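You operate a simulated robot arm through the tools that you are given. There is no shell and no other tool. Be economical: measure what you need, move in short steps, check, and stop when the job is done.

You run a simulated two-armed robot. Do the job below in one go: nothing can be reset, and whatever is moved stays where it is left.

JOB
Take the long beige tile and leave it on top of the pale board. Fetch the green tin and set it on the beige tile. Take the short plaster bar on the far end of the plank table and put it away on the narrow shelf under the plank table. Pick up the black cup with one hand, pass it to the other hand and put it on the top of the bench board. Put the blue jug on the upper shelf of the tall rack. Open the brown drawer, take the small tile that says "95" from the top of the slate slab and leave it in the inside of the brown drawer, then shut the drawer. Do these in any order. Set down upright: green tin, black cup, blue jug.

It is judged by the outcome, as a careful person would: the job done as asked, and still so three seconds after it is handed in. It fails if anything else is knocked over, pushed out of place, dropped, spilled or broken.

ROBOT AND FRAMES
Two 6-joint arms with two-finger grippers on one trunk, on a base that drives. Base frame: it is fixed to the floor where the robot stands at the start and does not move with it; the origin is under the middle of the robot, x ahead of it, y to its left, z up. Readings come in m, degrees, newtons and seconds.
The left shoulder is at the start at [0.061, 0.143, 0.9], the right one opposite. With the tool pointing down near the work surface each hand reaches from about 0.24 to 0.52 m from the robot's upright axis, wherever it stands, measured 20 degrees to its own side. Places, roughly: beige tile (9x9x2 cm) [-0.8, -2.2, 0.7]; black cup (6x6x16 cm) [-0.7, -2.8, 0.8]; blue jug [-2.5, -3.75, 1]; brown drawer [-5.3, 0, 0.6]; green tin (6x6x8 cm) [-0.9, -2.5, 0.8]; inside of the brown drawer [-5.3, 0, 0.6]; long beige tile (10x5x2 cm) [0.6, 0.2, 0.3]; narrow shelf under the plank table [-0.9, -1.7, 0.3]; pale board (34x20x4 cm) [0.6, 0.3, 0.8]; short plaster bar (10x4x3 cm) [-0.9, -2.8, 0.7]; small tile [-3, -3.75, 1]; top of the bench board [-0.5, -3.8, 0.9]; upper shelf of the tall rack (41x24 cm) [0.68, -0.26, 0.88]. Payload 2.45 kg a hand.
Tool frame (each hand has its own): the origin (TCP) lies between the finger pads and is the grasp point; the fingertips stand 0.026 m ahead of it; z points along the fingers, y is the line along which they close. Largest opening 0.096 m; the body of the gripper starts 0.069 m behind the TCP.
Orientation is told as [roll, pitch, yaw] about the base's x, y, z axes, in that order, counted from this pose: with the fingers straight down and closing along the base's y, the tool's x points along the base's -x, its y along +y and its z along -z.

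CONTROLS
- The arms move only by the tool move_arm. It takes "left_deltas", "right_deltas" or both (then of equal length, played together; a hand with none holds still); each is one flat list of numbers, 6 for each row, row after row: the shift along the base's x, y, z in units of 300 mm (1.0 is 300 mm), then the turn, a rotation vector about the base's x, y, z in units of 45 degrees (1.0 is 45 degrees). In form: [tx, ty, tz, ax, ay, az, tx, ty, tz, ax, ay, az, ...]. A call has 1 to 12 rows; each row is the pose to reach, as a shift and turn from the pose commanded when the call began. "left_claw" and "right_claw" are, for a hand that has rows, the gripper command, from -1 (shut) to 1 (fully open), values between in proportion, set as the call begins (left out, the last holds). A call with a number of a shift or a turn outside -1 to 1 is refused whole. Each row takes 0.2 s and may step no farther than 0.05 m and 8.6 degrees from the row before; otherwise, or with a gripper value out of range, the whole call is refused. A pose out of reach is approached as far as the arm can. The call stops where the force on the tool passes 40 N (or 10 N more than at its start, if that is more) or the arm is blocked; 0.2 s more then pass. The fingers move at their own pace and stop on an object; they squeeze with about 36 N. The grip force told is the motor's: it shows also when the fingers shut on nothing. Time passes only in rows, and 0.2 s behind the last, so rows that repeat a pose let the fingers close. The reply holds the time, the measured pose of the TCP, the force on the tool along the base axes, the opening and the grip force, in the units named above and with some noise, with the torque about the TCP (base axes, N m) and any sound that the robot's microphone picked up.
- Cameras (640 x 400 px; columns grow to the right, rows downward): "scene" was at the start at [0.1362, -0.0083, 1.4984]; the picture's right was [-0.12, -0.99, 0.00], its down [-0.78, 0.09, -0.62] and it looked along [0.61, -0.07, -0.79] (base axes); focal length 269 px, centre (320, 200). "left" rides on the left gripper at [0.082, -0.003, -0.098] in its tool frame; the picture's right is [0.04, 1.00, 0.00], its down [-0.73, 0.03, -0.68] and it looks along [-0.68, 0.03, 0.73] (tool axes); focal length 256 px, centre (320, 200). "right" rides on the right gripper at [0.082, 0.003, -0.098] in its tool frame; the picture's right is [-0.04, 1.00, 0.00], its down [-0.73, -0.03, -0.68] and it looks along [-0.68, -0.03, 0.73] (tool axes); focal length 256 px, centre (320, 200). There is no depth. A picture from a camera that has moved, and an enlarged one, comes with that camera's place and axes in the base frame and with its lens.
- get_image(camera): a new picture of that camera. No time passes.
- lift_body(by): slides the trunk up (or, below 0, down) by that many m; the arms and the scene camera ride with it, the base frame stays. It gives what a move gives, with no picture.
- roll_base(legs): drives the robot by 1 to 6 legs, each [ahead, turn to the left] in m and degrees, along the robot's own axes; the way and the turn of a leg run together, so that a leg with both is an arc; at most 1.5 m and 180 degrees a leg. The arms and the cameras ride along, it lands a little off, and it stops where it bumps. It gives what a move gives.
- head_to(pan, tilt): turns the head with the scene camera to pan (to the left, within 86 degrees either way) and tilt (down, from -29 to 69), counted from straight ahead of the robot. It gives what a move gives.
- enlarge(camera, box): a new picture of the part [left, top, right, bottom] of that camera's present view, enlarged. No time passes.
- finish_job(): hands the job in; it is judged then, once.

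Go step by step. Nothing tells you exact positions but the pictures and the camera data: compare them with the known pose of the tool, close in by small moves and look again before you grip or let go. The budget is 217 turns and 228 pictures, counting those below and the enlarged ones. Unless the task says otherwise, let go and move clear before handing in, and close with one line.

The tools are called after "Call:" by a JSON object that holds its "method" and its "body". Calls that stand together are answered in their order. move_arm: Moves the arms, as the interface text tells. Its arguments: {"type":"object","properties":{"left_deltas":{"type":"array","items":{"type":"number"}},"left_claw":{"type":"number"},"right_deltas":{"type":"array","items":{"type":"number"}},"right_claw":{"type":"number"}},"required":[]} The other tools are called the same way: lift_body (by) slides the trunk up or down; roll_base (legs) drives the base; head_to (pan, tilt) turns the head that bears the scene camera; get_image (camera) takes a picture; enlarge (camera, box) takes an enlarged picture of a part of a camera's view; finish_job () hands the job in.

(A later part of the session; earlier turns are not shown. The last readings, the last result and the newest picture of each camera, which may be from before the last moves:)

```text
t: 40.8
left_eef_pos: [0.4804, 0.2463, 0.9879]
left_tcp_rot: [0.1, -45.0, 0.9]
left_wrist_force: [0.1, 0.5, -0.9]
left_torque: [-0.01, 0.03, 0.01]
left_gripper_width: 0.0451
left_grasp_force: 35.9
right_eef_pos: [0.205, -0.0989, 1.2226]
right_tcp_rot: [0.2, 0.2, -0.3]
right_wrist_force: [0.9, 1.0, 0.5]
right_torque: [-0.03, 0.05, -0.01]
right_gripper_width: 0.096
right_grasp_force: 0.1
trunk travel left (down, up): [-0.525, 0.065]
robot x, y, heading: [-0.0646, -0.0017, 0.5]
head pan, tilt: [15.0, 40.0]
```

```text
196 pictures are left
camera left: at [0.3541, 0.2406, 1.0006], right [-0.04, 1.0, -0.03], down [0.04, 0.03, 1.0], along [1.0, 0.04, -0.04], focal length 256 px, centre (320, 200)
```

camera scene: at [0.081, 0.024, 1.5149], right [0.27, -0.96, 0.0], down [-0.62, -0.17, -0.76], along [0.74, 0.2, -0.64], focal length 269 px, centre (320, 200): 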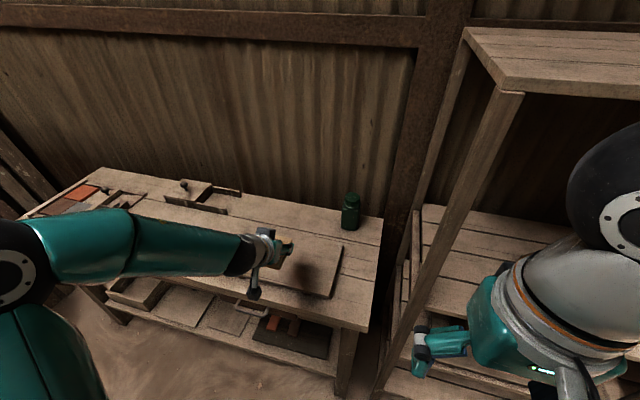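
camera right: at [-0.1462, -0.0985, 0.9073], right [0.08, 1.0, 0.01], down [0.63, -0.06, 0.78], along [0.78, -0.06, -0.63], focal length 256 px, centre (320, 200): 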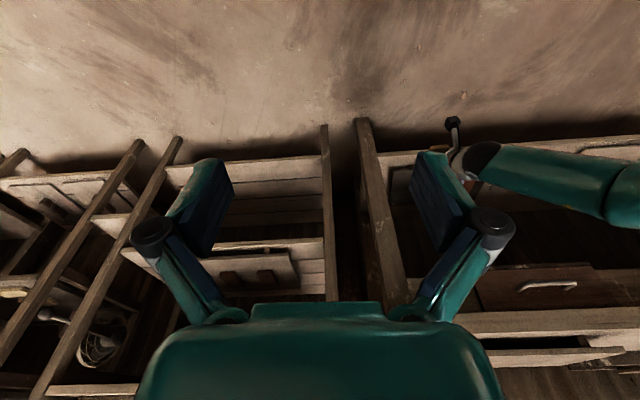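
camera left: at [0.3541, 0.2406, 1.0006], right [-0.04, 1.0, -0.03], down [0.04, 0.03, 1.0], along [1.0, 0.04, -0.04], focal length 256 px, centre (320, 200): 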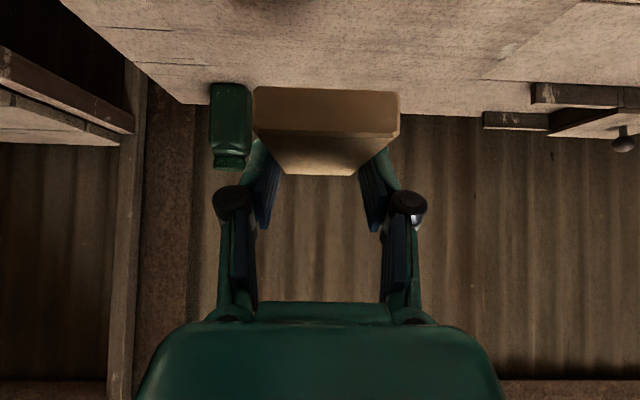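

Call:
{"method": "move_arm", "body": {"left_deltas": [0.15, 0.03, 0, 0, 0, 0, 0.3, 0.06, 0, 0, 0, 0, 0.35, 0.067, -0.1, 0, 0, 0, 0.35, 0.067, -0.24, 0, 0, 0, 0.35, 0.067, -0.36, 0, 0, 0, 0.35, 0.067, -0.44, 0, 0, 0]}}

Call:
{"method": "get_image", "body": {"camera": "left"}}

Call:
{"method": "enlarge", "body": {"camera": "scene", "box": [180, 180, 400, 340]}}

```text
t: 42.2
left_eef_pos: [0.587, 0.2658, 0.8596]
left_tcp_rot: [0.2, -45.2, 1.0]
left_wrist_force: [0.8, -0.8, 2.5]
left_torque: [-0.11, -0.21, 0.01]
left_gripper_width: 0.0453
left_grasp_force: 36.5
right_eef_pos: [0.2036, -0.1003, 1.2234]
right_tcp_rot: [0.3, 0.0, -0.2]
right_wrist_force: [0.2, 0.3, -0.4]
right_torque: [0.04, -0.01, -0.02]
right_gripper_width: 0.096
right_grasp_force: 0.0
trunk travel left (down, up): [-0.525, 0.065]
robot x, y, heading: [-0.0632, 0.0006, 0.5]
head pan, tilt: [15.0, 40.0]
```

```text
195 pictures are left
camera left: at [0.4592, 0.2609, 0.8723], right [-0.04, 1.0, -0.03], down [0.03, 0.03, 1.0], along [1.0, 0.04, -0.04], focal length 256 px, centre (320, 200)
```

left: 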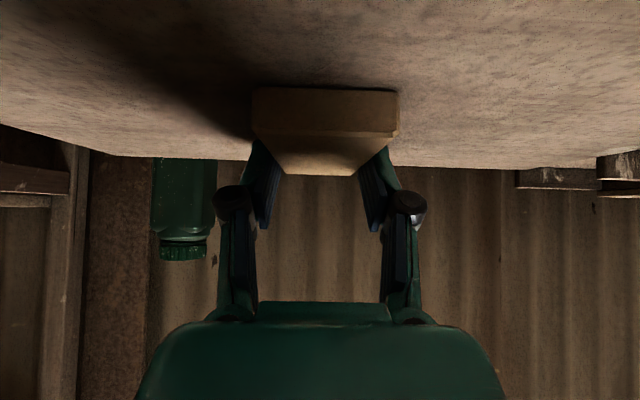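

```text
2.50 times, centred on (290, 260) of scene
camera zoom: at [0.0787, 0.0237, 1.5153], right [0.27, -0.96, 0.0], down [-0.62, -0.17, -0.77], along [0.74, 0.2, -0.64], focal length 673 px, centre (395, 50)
```

zoom: 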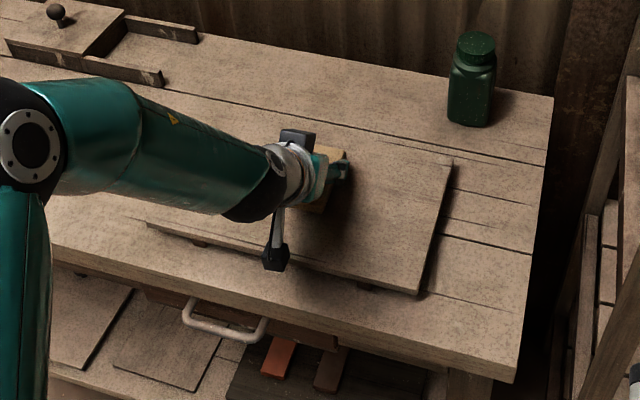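

The tile is touching the board (z≈0.834). Press a hair and release, then back out along the tool axis.

Call:
{"method": "move_arm", "body": {"left_deltas": [0, 0, -0.008, 0, 0, 0, 0, 0, -0.008, 0, 0, 0]}}

Call:
{"method": "move_arm", "body": {"left_deltas": [0, 0, 0.003, 0, 0, 0, 0, 0, 0.005, 0, 0, 0, 0, 0, 0.008, 0, 0, 0], "left_claw": 0.6}}

Call:
{"method": "move_arm", "body": {"left_deltas": [-0.06, 0, 0.06, 0, 0, 0, -0.16, 0, 0.16, 0, 0, 0, -0.26, 0, 0.26, 0, 0, 0, -0.36, 0, 0.36, 0, 0, 0]}}

Call:
{"method": "get_image", "body": {"camera": "scene"}}

```text
t: 42.8
left_eef_pos: [0.5864, 0.2665, 0.8614]
left_tcp_rot: [0.4, -45.4, 0.7]
left_wrist_force: [5.4, -4.0, 21.5]
left_torque: [-0.29, 0.07, 0.01]
left_gripper_width: 0.0452
left_grasp_force: 36.4
right_eef_pos: [0.2019, -0.1004, 1.2238]
right_tcp_rot: [0.4, -0.1, -0.3]
right_wrist_force: [-0.2, -0.1, -0.9]
right_torque: [-0.02, -0.01, 0.01]
right_gripper_width: 0.0959
right_grasp_force: 0.1
trunk travel left (down, up): [-0.525, 0.065]
robot x, y, heading: [-0.0623, 0.0035, 0.6]
head pan, tilt: [15.0, 40.0]
```

```text
t: 43.6
left_eef_pos: [0.5832, 0.2669, 0.8569]
left_tcp_rot: [0.0, -44.8, 0.9]
left_wrist_force: [0.7, 0.5, 0.3]
left_torque: [-0.04, 0.0, -0.02]
left_gripper_width: 0.0765
left_grasp_force: 0.0
right_eef_pos: [0.2034, -0.099, 1.2228]
right_tcp_rot: [0.1, -0.1, -0.2]
right_wrist_force: [0.4, -0.5, 0.6]
right_torque: [-0.01, 0.0, -0.01]
right_gripper_width: 0.0961
right_grasp_force: 0.0
trunk travel left (down, up): [-0.525, 0.065]
robot x, y, heading: [-0.0644, 0.0, 0.4]
head pan, tilt: [15.0, 40.0]
```

```text
t: 44.6
left_eef_pos: [0.4762, 0.2678, 0.9669]
left_tcp_rot: [0.0, -44.9, 0.8]
left_wrist_force: [-0.5, 0.3, -0.5]
left_torque: [0.0, 0.01, 0.0]
left_gripper_width: 0.0769
left_grasp_force: 0.1
right_eef_pos: [0.2016, -0.0997, 1.2231]
right_tcp_rot: [0.2, -0.1, -0.2]
right_wrist_force: [0.0, 0.3, 0.1]
right_torque: [0.0, -0.03, -0.02]
right_gripper_width: 0.096
right_grasp_force: 0.0
trunk travel left (down, up): [-0.525, 0.065]
robot x, y, heading: [-0.0638, -0.0008, 0.8]
head pan, tilt: [15.0, 40.0]
```

```text
193 pictures are left
camera scene: at [0.0774, 0.0238, 1.5153], right [0.27, -0.96, 0.0], down [-0.62, -0.17, -0.77], along [0.74, 0.2, -0.64], focal length 269 px, centre (320, 200)
```

scene: 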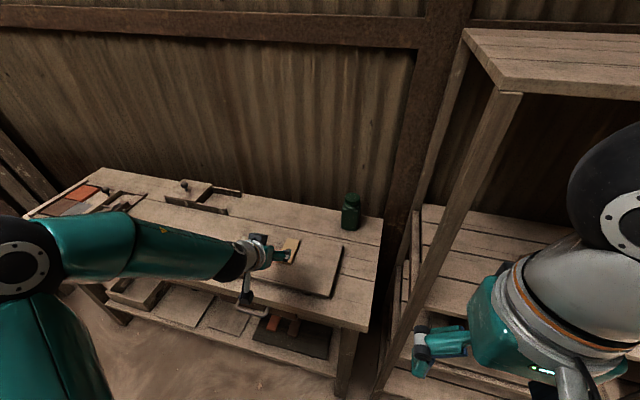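

The long tile is on the board. Now tuck the left hand in like the right one before travelling.

Call:
{"method": "move_arm", "body": {"left_deltas": [-0.1, -0.06, 0.075, 0, 0.12, 0, -0.21, -0.12, 0.15, 0, 0.24, 0, -0.32, -0.18, 0.225, 0, 0.36, 0, -0.43, -0.25, 0.3, 0, 0.48, 0, -0.54, -0.31, 0.375, 0, 0.6, 0, -0.65, -0.37, 0.45, 0, 0.72, 0, -0.76, -0.43, 0.525, 0, 0.84, 0, -0.87, -0.5, 0.6, 0, 1, 0], "left_claw": 1}}

Call:
{"method": "get_image", "body": {"camera": "scene"}}

Call:
{"method": "head_to", "body": {"pan": -60, "tilt": 35}}

Call:
{"method": "get_image", "body": {"camera": "scene"}}

```text
t: 46.4
left_eef_pos: [0.2156, 0.1159, 1.1476]
left_tcp_rot: [0.7, 0.1, 0.5]
left_wrist_force: [0.3, 0.0, -0.2]
left_torque: [-0.01, 0.03, 0.0]
left_gripper_width: 0.0962
left_grasp_force: 0.1
right_eef_pos: [0.2028, -0.0999, 1.223]
right_tcp_rot: [0.2, 0.0, -0.2]
right_wrist_force: [0.6, 0.4, -0.1]
right_torque: [0.02, 0.03, 0.0]
right_gripper_width: 0.0963
right_grasp_force: 0.1
trunk travel left (down, up): [-0.525, 0.065]
robot x, y, heading: [-0.0633, -0.0021, 0.5]
head pan, tilt: [15.0, 40.0]
```

```text
192 pictures are left
camera scene: at [0.0786, 0.0235, 1.5152], right [0.27, -0.96, 0.0], down [-0.62, -0.17, -0.77], along [0.74, 0.2, -0.64], focal length 269 px, centre (320, 200)
```

scene: 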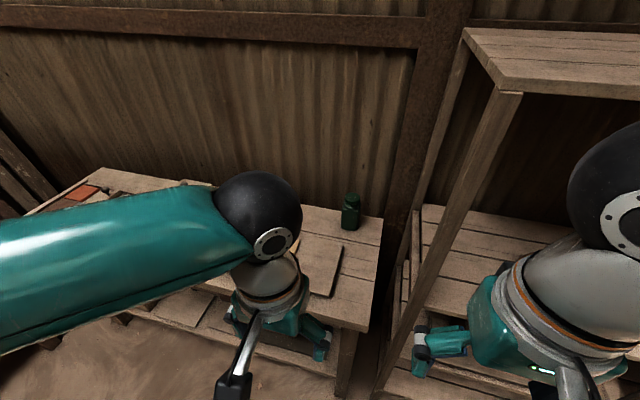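

```text
t: 47.9
left_eef_pos: [0.2165, 0.1156, 1.1467]
left_tcp_rot: [0.8, -0.2, 0.7]
left_wrist_force: [0.1, -0.2, 0.8]
left_torque: [0.01, 0.02, -0.02]
left_gripper_width: 0.0959
left_grasp_force: 0.1
right_eef_pos: [0.2031, -0.0984, 1.2237]
right_tcp_rot: [0.3, 0.0, -0.1]
right_wrist_force: [-0.2, -0.1, 1.0]
right_torque: [0.01, 0.01, 0.01]
right_gripper_width: 0.0959
right_grasp_force: 0.1
trunk travel left (down, up): [-0.525, 0.065]
robot x, y, heading: [-0.0616, -0.0025, 0.6]
head pan, tilt: [-60.0, 35.0]
```

```text
191 pictures are left
camera scene: at [0.0416, -0.0746, 1.5227], right [-0.86, -0.51, 0.0], down [-0.29, 0.49, -0.82], along [0.42, -0.71, -0.57], focal length 269 px, centre (320, 200)
```

scene: 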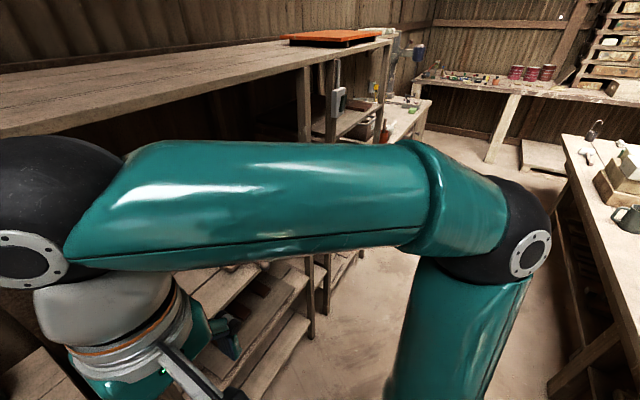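

Aisle between plank table (x≈-0.45) and rack (x≈0.46) is about 0.9 m wide. I'll turn right in place at its middle and look down the aisle.

Call:
{"method": "roll_base", "body": {"legs": [[0.02, 0], [0, -90]]}}

Call:
{"method": "head_to", "body": {"pan": 0, "tilt": 15}}

Call:
{"method": "get_image", "body": {"camera": "scene"}}

Call:
{"method": "head_to", "body": {"pan": 35, "tilt": 25}}

Call:
{"method": "get_image", "body": {"camera": "scene"}}

Call:
{"method": "head_to", "body": {"pan": -40, "tilt": 30}}

Call:
{"method": "get_image", "body": {"camera": "scene"}}

```text
t: 53.1
left_eef_pos: [0.0602, -0.2826, 1.1466]
left_tcp_rot: [0.7, 0.0, -91.9]
left_wrist_force: [-0.2, 0.5, 0.2]
left_torque: [-0.01, 0.05, 0.0]
left_gripper_width: 0.0962
left_grasp_force: 0.1
right_eef_pos: [-0.1543, -0.2616, 1.2238]
right_tcp_rot: [0.2, -0.1, -92.6]
right_wrist_force: [-0.5, -0.4, 0.4]
right_torque: [0.03, 0.0, 0.0]
right_gripper_width: 0.0959
right_grasp_force: 0.2
trunk travel left (down, up): [-0.525, 0.065]
robot x, y, heading: [-0.0052, -0.0018, -91.9]
head pan, tilt: [-60.0, 35.0]
```

```text
t: 54.4
left_eef_pos: [0.0596, -0.2838, 1.146]
left_tcp_rot: [0.7, -0.1, -91.9]
left_wrist_force: [0.6, 0.0, 0.0]
left_torque: [0.02, 0.04, 0.03]
left_gripper_width: 0.0961
left_grasp_force: 0.0
right_eef_pos: [-0.1543, -0.2609, 1.2233]
right_tcp_rot: [0.2, 0.0, -92.5]
right_wrist_force: [0.7, 0.3, 0.2]
right_torque: [0.0, 0.02, -0.02]
right_gripper_width: 0.096
right_grasp_force: 0.0
trunk travel left (down, up): [-0.525, 0.065]
robot x, y, heading: [-0.0095, -0.0013, -91.4]
head pan, tilt: [0.0, 15.0]
```

```text
190 pictures are left
camera scene: at [-0.0095, -0.1532, 1.5547], right [-1.0, 0.03, 0.0], down [0.01, 0.26, -0.97], along [-0.03, -0.97, -0.26], focal length 269 px, centre (320, 200)
```

scene: 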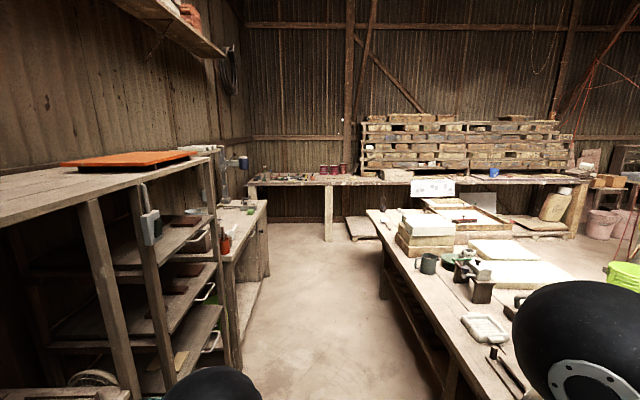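

```text
t: 55.4
left_eef_pos: [0.0595, -0.2836, 1.1479]
left_tcp_rot: [0.7, 0.0, -91.9]
left_wrist_force: [0.2, 0.0, -0.5]
left_torque: [0.0, 0.0, 0.02]
left_gripper_width: 0.096
left_grasp_force: 0.0
right_eef_pos: [-0.1548, -0.2614, 1.2244]
right_tcp_rot: [0.2, 0.0, -92.7]
right_wrist_force: [-0.5, -0.6, -0.5]
right_torque: [-0.01, -0.02, 0.0]
right_gripper_width: 0.0961
right_grasp_force: 0.0
trunk travel left (down, up): [-0.525, 0.065]
robot x, y, heading: [-0.0068, -0.0006, -91.6]
head pan, tilt: [35.0, 25.0]
```

```text
189 pictures are left
camera scene: at [0.0437, -0.1368, 1.5385], right [-0.84, -0.55, 0.0], down [-0.23, 0.35, -0.91], along [0.5, -0.76, -0.42], focal length 269 px, centre (320, 200)
```

scene: 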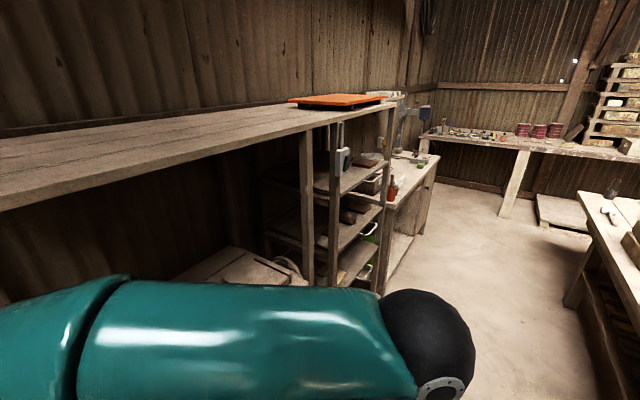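

```text
t: 56.9
left_eef_pos: [0.0592, -0.2838, 1.1464]
left_tcp_rot: [0.6, 0.0, -91.8]
left_wrist_force: [0.3, -0.8, -0.6]
left_torque: [0.0, 0.0, -0.01]
left_gripper_width: 0.0957
left_grasp_force: 0.1
right_eef_pos: [-0.1555, -0.2614, 1.2237]
right_tcp_rot: [0.1, -0.1, -92.7]
right_wrist_force: [-0.3, -0.1, 0.5]
right_torque: [0.0, -0.02, -0.04]
right_gripper_width: 0.0962
right_grasp_force: 0.1
trunk travel left (down, up): [-0.525, 0.065]
robot x, y, heading: [-0.0022, -0.0005, -91.6]
head pan, tilt: [-40.0, 30.0]
```

```text
188 pictures are left
camera scene: at [-0.0669, -0.1274, 1.5305], right [-0.75, 0.66, 0.0], down [0.33, 0.37, -0.87], along [-0.57, -0.65, -0.5], focal length 269 px, centre (320, 200)
```

scene: 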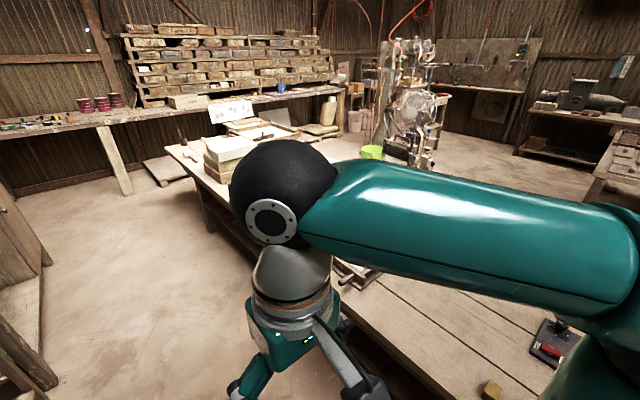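

Heading along the aisle now; straighten and drive about 1.3 m, then look at the plank table items.

Call:
{"method": "roll_base", "body": {"legs": [[0, 1.6], [1.3, 0]]}}

Call:
{"method": "head_to", "body": {"pan": -35, "tilt": 25}}

Call:
{"method": "get_image", "body": {"camera": "scene"}}

```text
t: 63.9
left_eef_pos: [0.0625, -1.5798, 1.1471]
left_tcp_rot: [0.8, 0.1, -90.6]
left_wrist_force: [0.9, 0.2, -0.5]
left_torque: [0.0, -0.01, -0.01]
left_gripper_width: 0.096
left_grasp_force: 0.1
right_eef_pos: [-0.1531, -1.5628, 1.224]
right_tcp_rot: [0.2, 0.1, -91.4]
right_wrist_force: [0.7, 0.3, -0.2]
right_torque: [0.03, -0.03, -0.03]
right_gripper_width: 0.0958
right_grasp_force: 0.0
trunk travel left (down, up): [-0.525, 0.065]
robot x, y, heading: [-0.012, -1.2958, -90.3]
head pan, tilt: [-40.0, 30.0]
```

```text
t: 64.5
left_eef_pos: [0.0615, -1.5801, 1.1474]
left_tcp_rot: [0.6, -0.1, -90.5]
left_wrist_force: [0.1, 0.9, 0.2]
left_torque: [-0.02, 0.0, 0.02]
left_gripper_width: 0.0959
left_grasp_force: 0.1
right_eef_pos: [-0.1536, -1.562, 1.2237]
right_tcp_rot: [0.1, 0.0, -91.2]
right_wrist_force: [0.3, 0.2, -0.3]
right_torque: [-0.02, -0.01, -0.01]
right_gripper_width: 0.0959
right_grasp_force: 0.0
trunk travel left (down, up): [-0.525, 0.065]
robot x, y, heading: [-0.0123, -1.2959, -90.1]
head pan, tilt: [-35.0, 25.0]
```

```text
187 pictures are left
camera scene: at [-0.0639, -1.4329, 1.5385], right [-0.82, 0.58, 0.0], down [0.24, 0.35, -0.91], along [-0.52, -0.74, -0.42], focal length 269 px, centre (320, 200)
```

scene: 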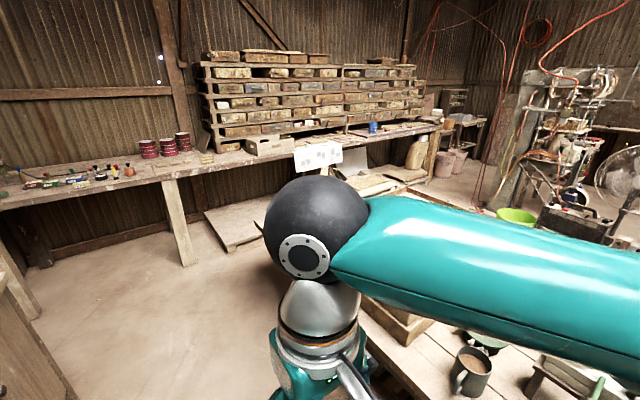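

Call:
{"method": "roll_base", "body": {"legs": [[0.95, 0]]}}

Call:
{"method": "head_to", "body": {"pan": -80, "tilt": 30}}

Call:
{"method": "get_image", "body": {"camera": "scene"}}

Call:
{"method": "head_to", "body": {"pan": -25, "tilt": 40}}

Call:
{"method": "get_image", "body": {"camera": "scene"}}

```text
t: 69.5
left_eef_pos: [0.046, -2.5241, 1.1475]
left_tcp_rot: [0.7, 0.0, -91.4]
left_wrist_force: [1.3, -0.1, -0.1]
left_torque: [0.02, -0.01, 0.03]
left_gripper_width: 0.0961
left_grasp_force: 0.2
right_eef_pos: [-0.168, -2.5044, 1.2234]
right_tcp_rot: [0.2, 0.0, -91.9]
right_wrist_force: [-0.7, 0.3, -0.3]
right_torque: [0.0, -0.02, 0.0]
right_gripper_width: 0.0962
right_grasp_force: 0.0
trunk travel left (down, up): [-0.525, 0.065]
robot x, y, heading: [-0.0213, -2.2434, -91.0]
head pan, tilt: [-35.0, 25.0]
```

```text
t: 70.7
left_eef_pos: [0.0466, -2.5243, 1.1476]
left_tcp_rot: [0.8, -0.1, -91.4]
left_wrist_force: [-0.1, -0.1, -0.3]
left_torque: [-0.01, 0.03, 0.0]
left_gripper_width: 0.0959
left_grasp_force: 0.1
right_eef_pos: [-0.1688, -2.5039, 1.225]
right_tcp_rot: [0.1, 0.0, -91.9]
right_wrist_force: [0.3, 0.6, 0.3]
right_torque: [0.04, -0.02, 0.0]
right_gripper_width: 0.096
right_grasp_force: 0.1
trunk travel left (down, up): [-0.525, 0.065]
robot x, y, heading: [-0.022, -2.242, -91.0]
head pan, tilt: [-80.0, 30.0]
```

```text
186 pictures are left
camera scene: at [-0.1123, -2.3155, 1.5305], right [-0.16, 0.99, 0.0], down [0.49, 0.08, -0.87], along [-0.86, -0.14, -0.5], focal length 269 px, centre (320, 200)
```

scene: 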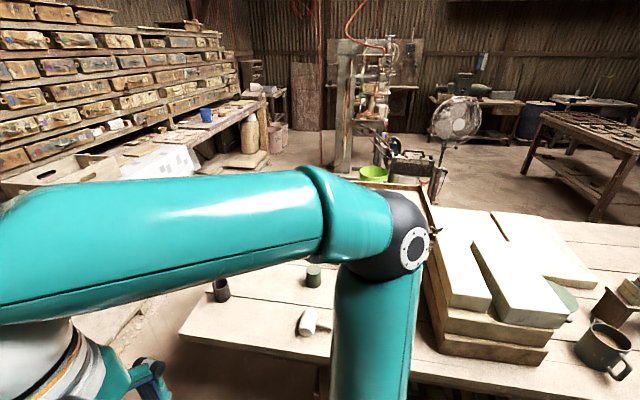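

```text
t: 71.9
left_eef_pos: [0.0456, -2.5237, 1.1481]
left_tcp_rot: [0.6, 0.0, -91.2]
left_wrist_force: [0.0, -0.2, 0.0]
left_torque: [0.01, -0.01, 0.01]
left_gripper_width: 0.096
left_grasp_force: 0.0
right_eef_pos: [-0.1685, -2.505, 1.224]
right_tcp_rot: [0.3, 0.1, -92.0]
right_wrist_force: [0.5, -0.7, -0.5]
right_torque: [-0.01, -0.03, 0.0]
right_gripper_width: 0.0959
right_grasp_force: 0.0
trunk travel left (down, up): [-0.525, 0.065]
robot x, y, heading: [-0.0232, -2.247, -91.0]
head pan, tilt: [-25.0, 40.0]
```

```text
185 pictures are left
camera scene: at [-0.0604, -2.3777, 1.5152], right [-0.9, 0.44, 0.0], down [0.28, 0.58, -0.77], along [-0.34, -0.69, -0.64], focal length 269 px, centre (320, 200)
```

scene: 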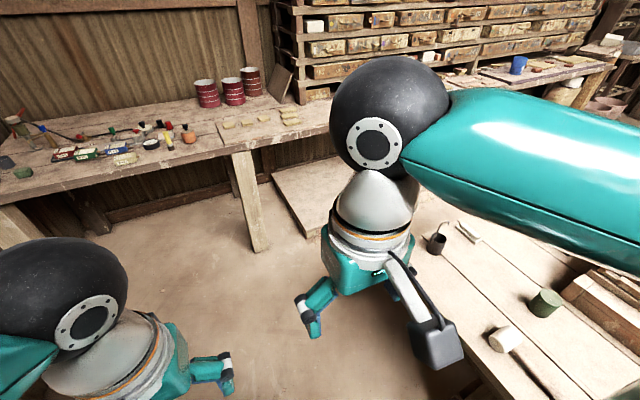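

Black cup (≈-0.73,-2.8), green tin, and other pieces are on this end of the plank table. I'll advance a bit and turn to face the table.

Call:
{"method": "roll_base", "body": {"legs": [[0.25, 1], [0, -90]]}}

Call:
{"method": "head_to", "body": {"pan": 0, "tilt": 45}}

Call:
{"method": "get_image", "body": {"camera": "scene"}}

Call:
{"method": "get_image", "body": {"camera": "left"}}

Call:
{"method": "get_image", "body": {"camera": "right"}}

```text
t: 78.1
left_eef_pos: [-0.3063, -2.5648, 1.148]
left_tcp_rot: [0.7, 0.1, 179.8]
left_wrist_force: [-0.4, -0.1, -0.9]
left_torque: [-0.04, 0.01, -0.01]
left_gripper_width: 0.0959
left_grasp_force: 0.0
right_eef_pos: [-0.2906, -2.3495, 1.225]
right_tcp_rot: [0.2, 0.0, 178.9]
right_wrist_force: [-0.3, -0.3, 0.2]
right_torque: [0.02, -0.01, 0.02]
right_gripper_width: 0.0962
right_grasp_force: 0.1
trunk travel left (down, up): [-0.525, 0.065]
robot x, y, heading: [-0.0248, -2.5283, -179.7]
head pan, tilt: [-25.0, 40.0]
```

```text
t: 79.0
left_eef_pos: [-0.306, -2.5647, 1.1486]
left_tcp_rot: [0.6, -0.1, 179.8]
left_wrist_force: [0.4, 0.8, 0.0]
left_torque: [0.02, -0.01, 0.03]
left_gripper_width: 0.0962
left_grasp_force: 0.1
right_eef_pos: [-0.291, -2.3506, 1.2241]
right_tcp_rot: [0.1, -0.1, 179.0]
right_wrist_force: [0.1, 0.4, 0.2]
right_torque: [-0.04, 0.03, 0.01]
right_gripper_width: 0.0961
right_grasp_force: 0.1
trunk travel left (down, up): [-0.525, 0.065]
robot x, y, heading: [-0.0237, -2.5267, -179.8]
head pan, tilt: [0.0, 45.0]
```

```text
184 pictures are left
camera scene: at [-0.1666, -2.5277, 1.5079], right [0.0, 1.0, 0.0], down [0.71, 0.0, -0.71], along [-0.71, 0.0, -0.71], focal length 269 px, centre (320, 200)
```

scene: 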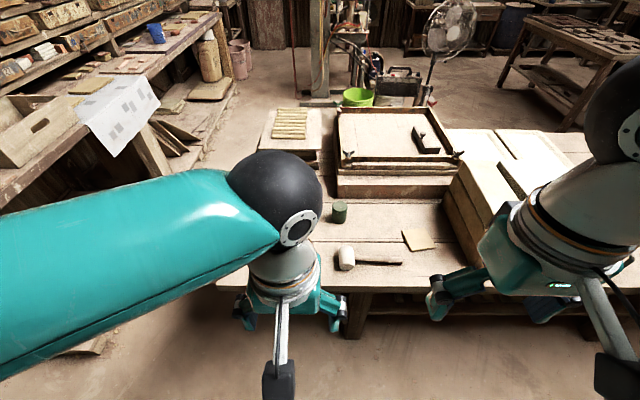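

```text
183 pictures are left
camera left: at [-0.2243, -2.5612, 1.2471], right [0.04, -1.0, 0.01], down [-0.73, -0.02, 0.68], along [-0.68, -0.03, -0.73], focal length 256 px, centre (320, 200)
```

left: 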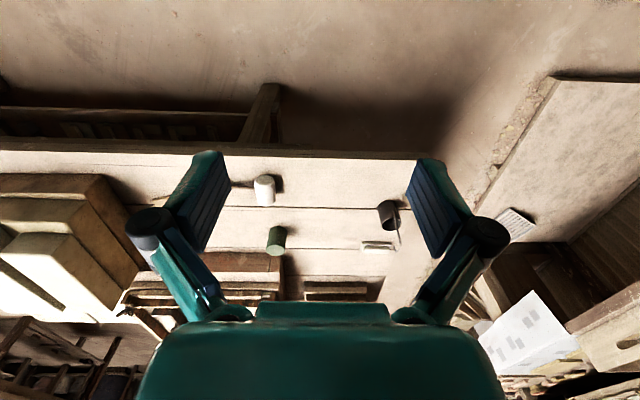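

```text
182 pictures are left
camera right: at [-0.2099, -2.3552, 1.3235], right [-0.06, -1.0, 0.0], down [-0.73, 0.04, 0.68], along [-0.68, 0.04, -0.73], focal length 256 px, centre (320, 200)
```

right: 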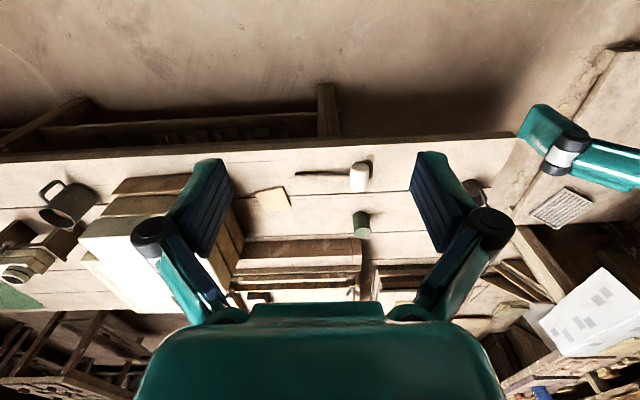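

Items located: tin ≈(-0.83,-2.46), beige tile ≈(-0.73,-2.19), cup ≈(-0.72,-2.77), plaster bar ≈(-0.88,-2.77). Checking the base's front extent and the table underside.

Call:
{"method": "head_to", "body": {"pan": 0, "tilt": 69}}

Call:
{"method": "get_image", "body": {"camera": "scene"}}

```text
t: 79.8
left_eef_pos: [-0.3067, -2.5651, 1.1484]
left_tcp_rot: [0.6, 0.1, 179.8]
left_wrist_force: [-0.6, 0.4, -0.3]
left_torque: [-0.01, -0.01, -0.02]
left_gripper_width: 0.0961
left_grasp_force: 0.0
right_eef_pos: [-0.2905, -2.3513, 1.2249]
right_tcp_rot: [0.1, 0.0, 179.0]
right_wrist_force: [0.2, 0.3, -0.7]
right_torque: [0.0, 0.02, -0.02]
right_gripper_width: 0.0959
right_grasp_force: 0.0
trunk travel left (down, up): [-0.525, 0.065]
robot x, y, heading: [-0.0268, -2.5266, -179.7]
head pan, tilt: [0.0, 68.8]
```

```text
181 pictures are left
camera scene: at [-0.1412, -2.5271, 1.4791], right [-0.01, 1.0, 0.0], down [0.93, 0.0, -0.36], along [-0.36, 0.0, -0.93], focal length 269 px, centre (320, 200)
```

scene: 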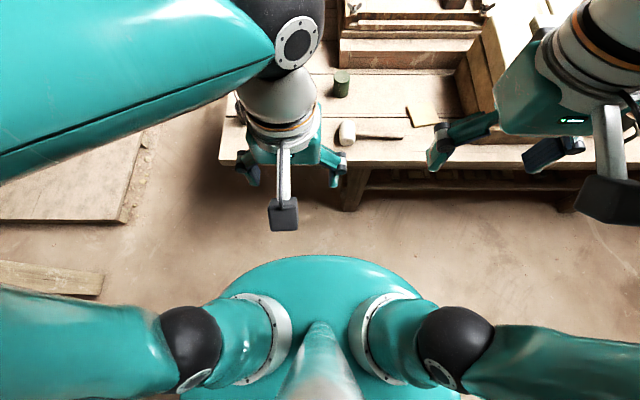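

I'll shift diagonally closer: to about x=-0.28, y=-2.42, still facing the table.

Call:
{"method": "roll_base", "body": {"legs": [[0, -22], [0.27, 0], [0, 22]]}}

Call:
{"method": "head_to", "body": {"pan": -5, "tilt": 55}}

Call:
{"method": "get_image", "body": {"camera": "scene"}}

Call:
{"method": "get_image", "body": {"camera": "right"}}

```text
t: 84.4
left_eef_pos: [-0.5662, -2.458, 1.1469]
left_tcp_rot: [0.7, -0.1, 179.6]
left_wrist_force: [0.0, 0.0, 0.2]
left_torque: [-0.02, 0.01, 0.01]
left_gripper_width: 0.096
left_grasp_force: 0.1
right_eef_pos: [-0.5487, -2.2444, 1.226]
right_tcp_rot: [0.2, 0.0, 178.8]
right_wrist_force: [-0.7, -0.7, 0.6]
right_torque: [0.01, 0.03, 0.01]
right_gripper_width: 0.0961
right_grasp_force: 0.1
trunk travel left (down, up): [-0.525, 0.065]
robot x, y, heading: [-0.2844, -2.4091, -179.8]
head pan, tilt: [0.0, 68.8]
```

```text
t: 85.2
left_eef_pos: [-0.5645, -2.4592, 1.1487]
left_tcp_rot: [0.7, 0.0, 179.6]
left_wrist_force: [0.3, -0.4, -0.1]
left_torque: [-0.03, -0.02, 0.0]
left_gripper_width: 0.0958
left_grasp_force: 0.0
right_eef_pos: [-0.5494, -2.2432, 1.225]
right_tcp_rot: [0.3, 0.0, 178.8]
right_wrist_force: [0.4, 0.6, 0.2]
right_torque: [-0.05, 0.02, -0.01]
right_gripper_width: 0.0959
right_grasp_force: 0.1
trunk travel left (down, up): [-0.525, 0.065]
robot x, y, heading: [-0.2828, -2.4109, -180.0]
head pan, tilt: [-5.0, 55.0]
```

```text
180 pictures are left
camera scene: at [-0.4153, -2.4026, 1.4944], right [0.09, 1.0, 0.0], down [0.82, -0.07, -0.57], along [-0.57, 0.05, -0.82], focal length 269 px, centre (320, 200)
```

scene: 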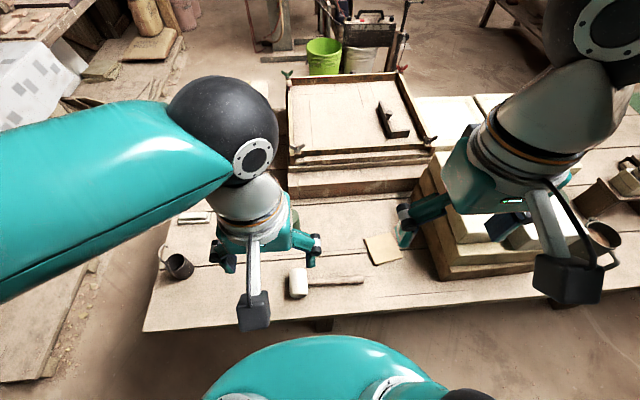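

```text
179 pictures are left
camera right: at [-0.4673, -2.2482, 1.3238], right [-0.06, -1.0, 0.0], down [-0.73, 0.05, 0.68], along [-0.68, 0.04, -0.73], focal length 256 px, centre (320, 200)
```

right: 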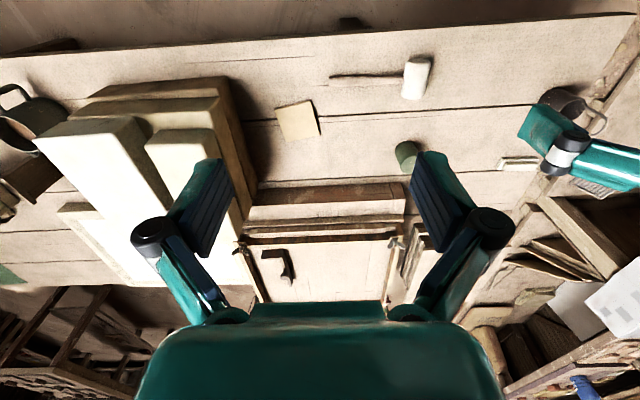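

Tin ≈(-0.825,-2.456) and tile ≈(-0.737,-2.183). Clear the left hand aside, then bring the right hand tilted toward the tin.

Call:
{"method": "move_arm", "body": {"left_deltas": [0, -0.14, 0.05, 0, 0, 0, 0, -0.28, 0.1, 0, 0, 0, 0, -0.42, 0.1, 0, 0, 0, 0, -0.56, 0.1, 0, 0, 0, 0, -0.7, 0.1, 0, 0, 0]}}

Call:
{"method": "move_arm", "body": {"right_deltas": [-0.05, -0.08, -0.11, 0, 0.11, 0, -0.1, -0.16, -0.22, 0, 0.22, 0, -0.15, -0.24, -0.33, 0, 0.33, 0, -0.19, -0.32, -0.44, 0, 0.44, 0, -0.24, -0.4, -0.54, 0, 0.55, 0, -0.29, -0.48, -0.65, 0, 0.66, 0, -0.34, -0.56, -0.76, 0, 0.77, 0, -0.39, -0.64, -0.87, 0, 0.88, 0, -0.43, -0.71, -0.97, 0, 1, 0]}}

Call:
{"method": "get_image", "body": {"camera": "right"}}

Call:
{"method": "get_image", "body": {"camera": "scene"}}

```text
t: 86.4
left_eef_pos: [-0.5613, -2.6708, 1.1801]
left_tcp_rot: [0.7, 0.0, 179.5]
left_wrist_force: [0.1, -0.2, 0.4]
left_torque: [0.01, 0.0, -0.02]
left_gripper_width: 0.0959
left_grasp_force: 0.1
right_eef_pos: [-0.5477, -2.2454, 1.2252]
right_tcp_rot: [0.2, 0.0, 179.0]
right_wrist_force: [0.1, 0.3, 0.1]
right_torque: [-0.02, 0.0, 0.01]
right_gripper_width: 0.0959
right_grasp_force: 0.1
trunk travel left (down, up): [-0.525, 0.065]
robot x, y, heading: [-0.2855, -2.4097, 179.8]
head pan, tilt: [-5.0, 55.0]
```

```text
t: 88.4
left_eef_pos: [-0.5616, -2.6691, 1.181]
left_tcp_rot: [0.7, -0.1, 179.6]
left_wrist_force: [-0.2, 0.1, 0.2]
left_torque: [-0.01, -0.02, -0.01]
left_gripper_width: 0.0958
left_grasp_force: 0.0
right_eef_pos: [-0.6881, -2.4582, 0.9578]
right_tcp_rot: [5.7, -46.7, 174.3]
right_wrist_force: [-0.6, 1.0, 0.2]
right_torque: [0.02, -0.06, 0.0]
right_gripper_width: 0.096
right_grasp_force: 0.1
trunk travel left (down, up): [-0.525, 0.065]
robot x, y, heading: [-0.2874, -2.4093, -180.2]
head pan, tilt: [-5.0, 55.0]
```

```text
178 pictures are left
camera right: at [-0.5615, -2.4647, 0.9663], right [-0.06, -0.99, 0.1], down [-0.01, 0.1, 1.0], along [-1.0, 0.06, -0.01], focal length 256 px, centre (320, 200)
```

right: 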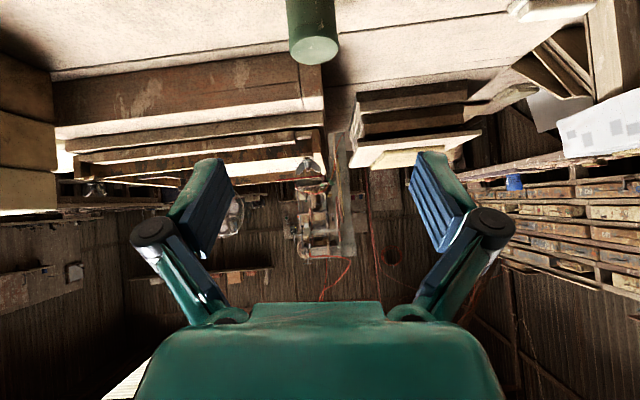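

```text
177 pictures are left
camera scene: at [-0.4153, -2.4029, 1.4949], right [0.09, 1.0, 0.0], down [0.82, -0.07, -0.57], along [-0.57, 0.05, -0.82], focal length 269 px, centre (320, 200)
```

scene: 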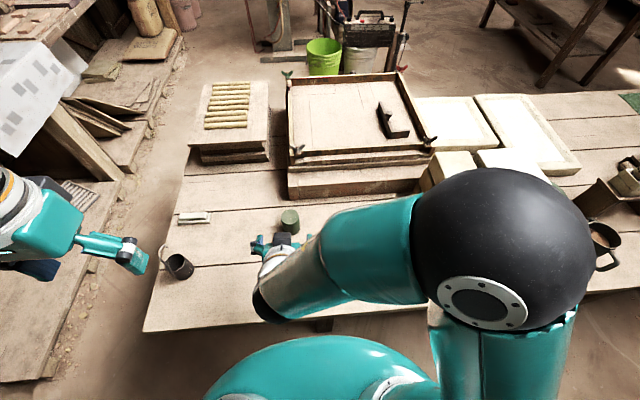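

Call:
{"method": "move_arm", "body": {"right_deltas": [0, 0, 0, 0, 0, 0, 0, 0, 0, 0, 0, 0]}}

```text
t: 89.0
left_eef_pos: [-0.5625, -2.6692, 1.1806]
left_tcp_rot: [0.7, 0.0, 179.7]
left_wrist_force: [-0.4, 0.4, 0.4]
left_torque: [-0.04, 0.0, 0.0]
left_gripper_width: 0.0958
left_grasp_force: 0.0
right_eef_pos: [-0.6884, -2.4567, 0.9576]
right_tcp_rot: [5.3, -46.5, 174.3]
right_wrist_force: [-0.1, -0.6, -0.3]
right_torque: [-0.01, -0.01, -0.01]
right_gripper_width: 0.0958
right_grasp_force: 0.0
trunk travel left (down, up): [-0.525, 0.065]
robot x, y, heading: [-0.2862, -2.4092, -179.9]
head pan, tilt: [-5.0, 55.0]
```

Call:
{"method": "move_arm", "body": {"right_deltas": [-0.1, 0, -0.05, 0, 0, 0, -0.2, 0, -0.1, 0, 0, 0, -0.28, 0, -0.15, 0, 0, 0]}}

Call:
{"method": "get_image", "body": {"camera": "right"}}

```text
t: 89.8
left_eef_pos: [-0.5615, -2.6707, 1.1796]
left_tcp_rot: [0.7, 0.0, 179.6]
left_wrist_force: [0.0, 0.1, 1.3]
left_torque: [-0.01, -0.01, -0.01]
left_gripper_width: 0.0961
left_grasp_force: 0.1
right_eef_pos: [-0.7626, -2.4633, 0.8894]
right_tcp_rot: [1.5, -45.2, 178.4]
right_wrist_force: [0.9, 0.5, -0.6]
right_torque: [0.0, 0.01, 0.01]
right_gripper_width: 0.0961
right_grasp_force: 0.1
trunk travel left (down, up): [-0.525, 0.065]
robot x, y, heading: [-0.2834, -2.4076, -180.1]
head pan, tilt: [-5.0, 55.0]
```

```text
176 pictures are left
camera right: at [-0.6365, -2.4673, 0.9018], right [-0.04, -1.0, 0.05], down [-0.04, 0.05, 1.0], along [-1.0, 0.04, -0.04], focal length 256 px, centre (320, 200)
```

right: 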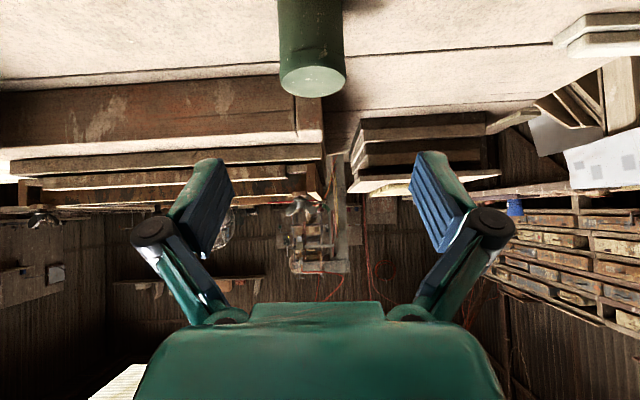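

Call:
{"method": "move_arm", "body": {"right_deltas": [-0.07, 0.006, -0.1, 0, 0, 0, -0.14, 0.012, -0.2, 0, 0, 0, -0.21, 0.02, -0.3, 0, 0, 0]}}

Call:
{"method": "get_image", "body": {"camera": "right"}}

Call:
{"method": "enlarge", "body": {"camera": "scene", "box": [180, 170, 400, 330]}}

```text
t: 90.6
left_eef_pos: [-0.564, -2.6702, 1.1795]
left_tcp_rot: [0.7, -0.1, 179.6]
left_wrist_force: [-0.4, 0.2, -0.5]
left_torque: [0.03, -0.01, -0.01]
left_gripper_width: 0.0961
left_grasp_force: 0.0
right_eef_pos: [-0.8261, -2.4549, 0.7998]
right_tcp_rot: [1.3, -44.9, 178.4]
right_wrist_force: [-0.1, 1.3, -0.2]
right_torque: [0.0, 0.0, -0.01]
right_gripper_width: 0.0963
right_grasp_force: 0.1
trunk travel left (down, up): [-0.525, 0.065]
robot x, y, heading: [-0.2837, -2.4091, -179.9]
head pan, tilt: [-5.0, 55.0]
```

```text
175 pictures are left
camera right: at [-0.6994, -2.4597, 0.8123], right [-0.04, -1.0, 0.04], down [-0.04, 0.05, 1.0], along [-1.0, 0.04, -0.04], focal length 256 px, centre (320, 200)
```

right: 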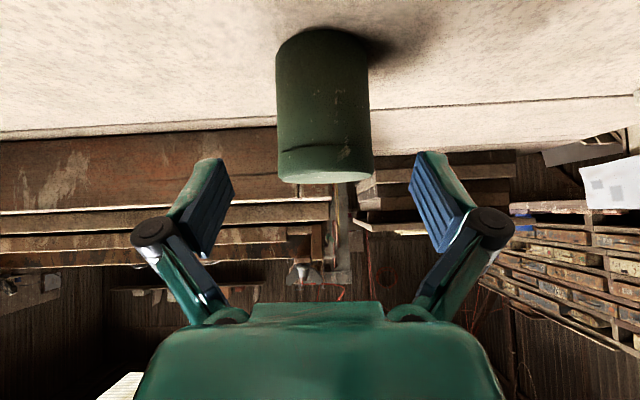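

```text
2.50 times, centred on (290, 250) of scene
camera zoom: at [-0.4168, -2.4032, 1.4943], right [0.09, 1.0, 0.0], down [0.82, -0.07, -0.57], along [-0.57, 0.05, -0.82], focal length 673 px, centre (395, 75)
```

zoom: 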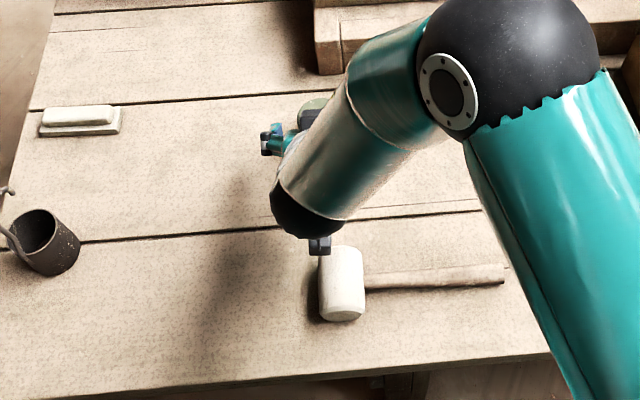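

Call:
{"method": "move_arm", "body": {"right_deltas": [-0.06, -0.005, -0.05, 0, 0, 0, -0.113, -0.007, -0.105, 0, 0, 0]}}

Call:
{"method": "get_image", "body": {"camera": "right"}}

```text
t: 91.2
left_eef_pos: [-0.5623, -2.67, 1.1812]
left_tcp_rot: [0.7, 0.0, 179.6]
left_wrist_force: [0.2, -0.6, 0.0]
left_torque: [0.03, 0.03, 0.01]
left_gripper_width: 0.0961
left_grasp_force: 0.0
right_eef_pos: [-0.86, -2.4559, 0.7673]
right_tcp_rot: [1.3, -45.0, 178.4]
right_wrist_force: [0.8, -0.9, -1.0]
right_torque: [0.01, 0.02, 0.02]
right_gripper_width: 0.0961
right_grasp_force: 0.0
trunk travel left (down, up): [-0.525, 0.065]
robot x, y, heading: [-0.2875, -2.4088, -180.1]
head pan, tilt: [-5.0, 55.0]
```

```text
173 pictures are left
camera right: at [-0.7335, -2.4593, 0.7795], right [-0.04, -1.0, 0.04], down [-0.04, 0.05, 1.0], along [-1.0, 0.04, -0.04], focal length 256 px, centre (320, 200)
```

right: 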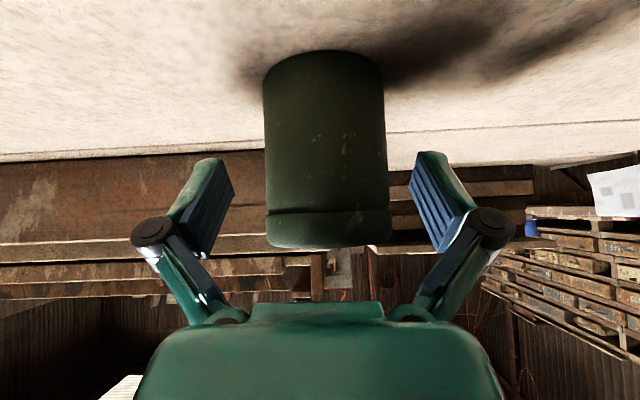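

Tin sits between the pads; close and lift.

Call:
{"method": "move_arm", "body": {"right_deltas": [0, 0, 0, 0, 0, 0, 0, 0, 0, 0, 0, 0, 0, 0, 0, 0, 0, 0], "right_claw": -1}}

Call:
{"method": "move_arm", "body": {"right_deltas": [0, 0, 0.05, 0, 0, 0, 0, 0, 0.15, 0, 0, 0, 0, 0, 0.25, 0, 0, 0, 0, 0, 0.35, 0, 0, 0]}}

Call:
{"method": "get_image", "body": {"camera": "right"}}

Call:
{"method": "get_image", "body": {"camera": "scene"}}

```text
t: 92.0
left_eef_pos: [-0.5616, -2.6706, 1.1804]
left_tcp_rot: [0.8, 0.0, 179.6]
left_wrist_force: [0.6, -0.3, 0.8]
left_torque: [0.03, -0.02, 0.02]
left_gripper_width: 0.096
left_grasp_force: 0.1
right_eef_pos: [-0.8617, -2.4543, 0.7671]
right_tcp_rot: [1.3, -45.0, 178.4]
right_wrist_force: [-0.4, -1.4, 0.8]
right_torque: [-0.06, 0.07, -0.02]
right_gripper_width: 0.0538
right_grasp_force: 36.0
trunk travel left (down, up): [-0.525, 0.065]
robot x, y, heading: [-0.2867, -2.4087, -180.0]
head pan, tilt: [-5.0, 55.0]
```

```text
t: 93.0
left_eef_pos: [-0.5613, -2.6707, 1.1807]
left_tcp_rot: [0.7, -0.1, 179.6]
left_wrist_force: [-0.1, -0.7, 0.5]
left_torque: [-0.02, 0.02, 0.0]
left_gripper_width: 0.0961
left_grasp_force: 0.1
right_eef_pos: [-0.8599, -2.4546, 0.876]
right_tcp_rot: [1.4, -44.9, 178.4]
right_wrist_force: [0.3, 0.9, -2.6]
right_torque: [-0.01, 0.03, 0.01]
right_gripper_width: 0.0541
right_grasp_force: 36.3
trunk travel left (down, up): [-0.525, 0.065]
robot x, y, heading: [-0.2811, -2.4102, -180.1]
head pan, tilt: [-5.0, 55.0]
```

```text
172 pictures are left
camera right: at [-0.7326, -2.4602, 0.8875], right [-0.04, -1.0, 0.04], down [-0.04, 0.05, 1.0], along [-1.0, 0.04, -0.04], focal length 256 px, centre (320, 200)
```

right: 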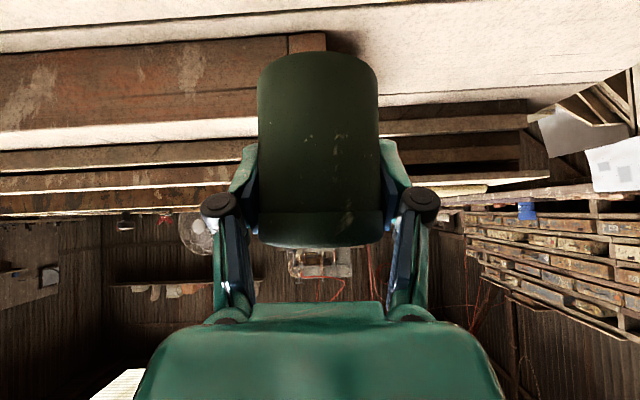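

```text
171 pictures are left
camera scene: at [-0.4151, -2.4033, 1.4945], right [0.09, 1.0, 0.0], down [0.82, -0.07, -0.57], along [-0.57, 0.05, -0.82], focal length 269 px, centre (320, 200)
```

scene: 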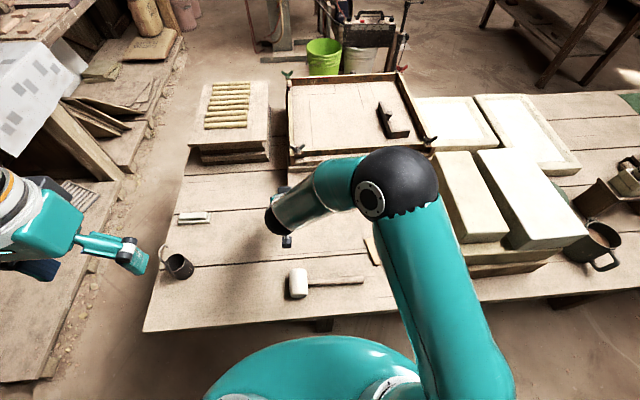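

Tin held. Move it over the beige tile at ≈(-0.748,-2.178).

Call:
{"method": "move_arm", "body": {"right_deltas": [0.05, 0.13, 0, 0, 0, 0, 0.11, 0.26, 0, 0, 0, 0, 0.16, 0.4, 0, 0, 0, 0, 0.21, 0.53, 0, 0, 0, 0, 0.27, 0.66, 0, 0, 0, 0, 0.32, 0.8, 0, 0, 0, 0, 0.373, 0.923, 0, 0, 0, 0]}}

Call:
{"method": "get_image", "body": {"camera": "right"}}

Call:
{"method": "get_image", "body": {"camera": "scene"}}

```text
t: 94.6
left_eef_pos: [-0.5602, -2.671, 1.1807]
left_tcp_rot: [0.7, -0.1, 179.6]
left_wrist_force: [0.7, -0.2, -0.6]
left_torque: [0.01, 0.02, -0.03]
left_gripper_width: 0.0961
left_grasp_force: 0.0
right_eef_pos: [-0.7487, -2.1919, 0.8856]
right_tcp_rot: [0.7, -44.6, 178.4]
right_wrist_force: [0.2, -0.8, -1.8]
right_torque: [0.01, 0.01, 0.02]
right_gripper_width: 0.0543
right_grasp_force: 37.1
right hand out of reach, approached as far as the arm can: row 7
trunk travel left (down, up): [-0.525, 0.065]
robot x, y, heading: [-0.2861, -2.4071, -180.3]
head pan, tilt: [-5.0, 55.0]
```

```text
170 pictures are left
camera right: at [-0.6217, -2.1972, 0.8973], right [-0.05, -1.0, 0.04], down [-0.04, 0.04, 1.0], along [-1.0, 0.04, -0.05], focal length 256 px, centre (320, 200)
```

right: 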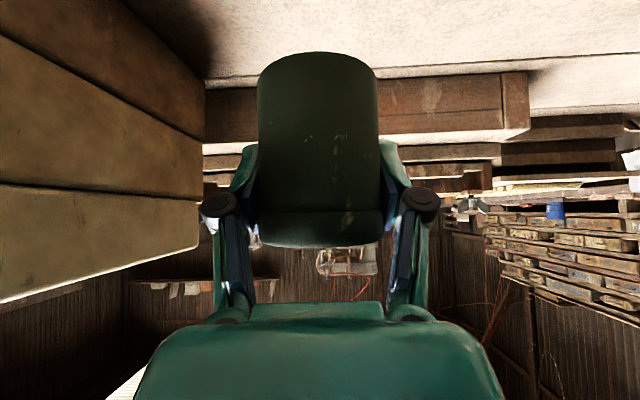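

```text
169 pictures are left
camera scene: at [-0.4147, -2.4039, 1.4945], right [0.09, 1.0, 0.0], down [0.82, -0.07, -0.57], along [-0.57, 0.05, -0.82], focal length 269 px, centre (320, 200)
```

scene: 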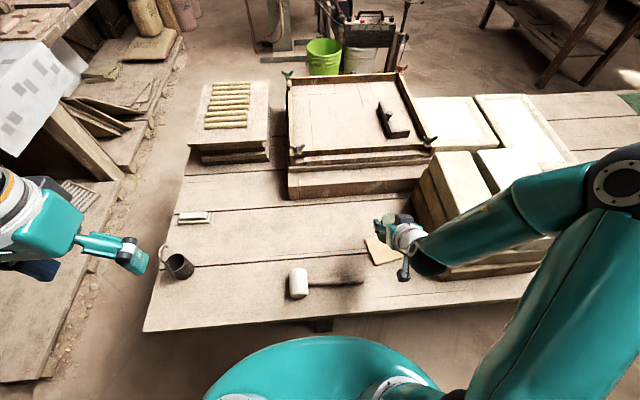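

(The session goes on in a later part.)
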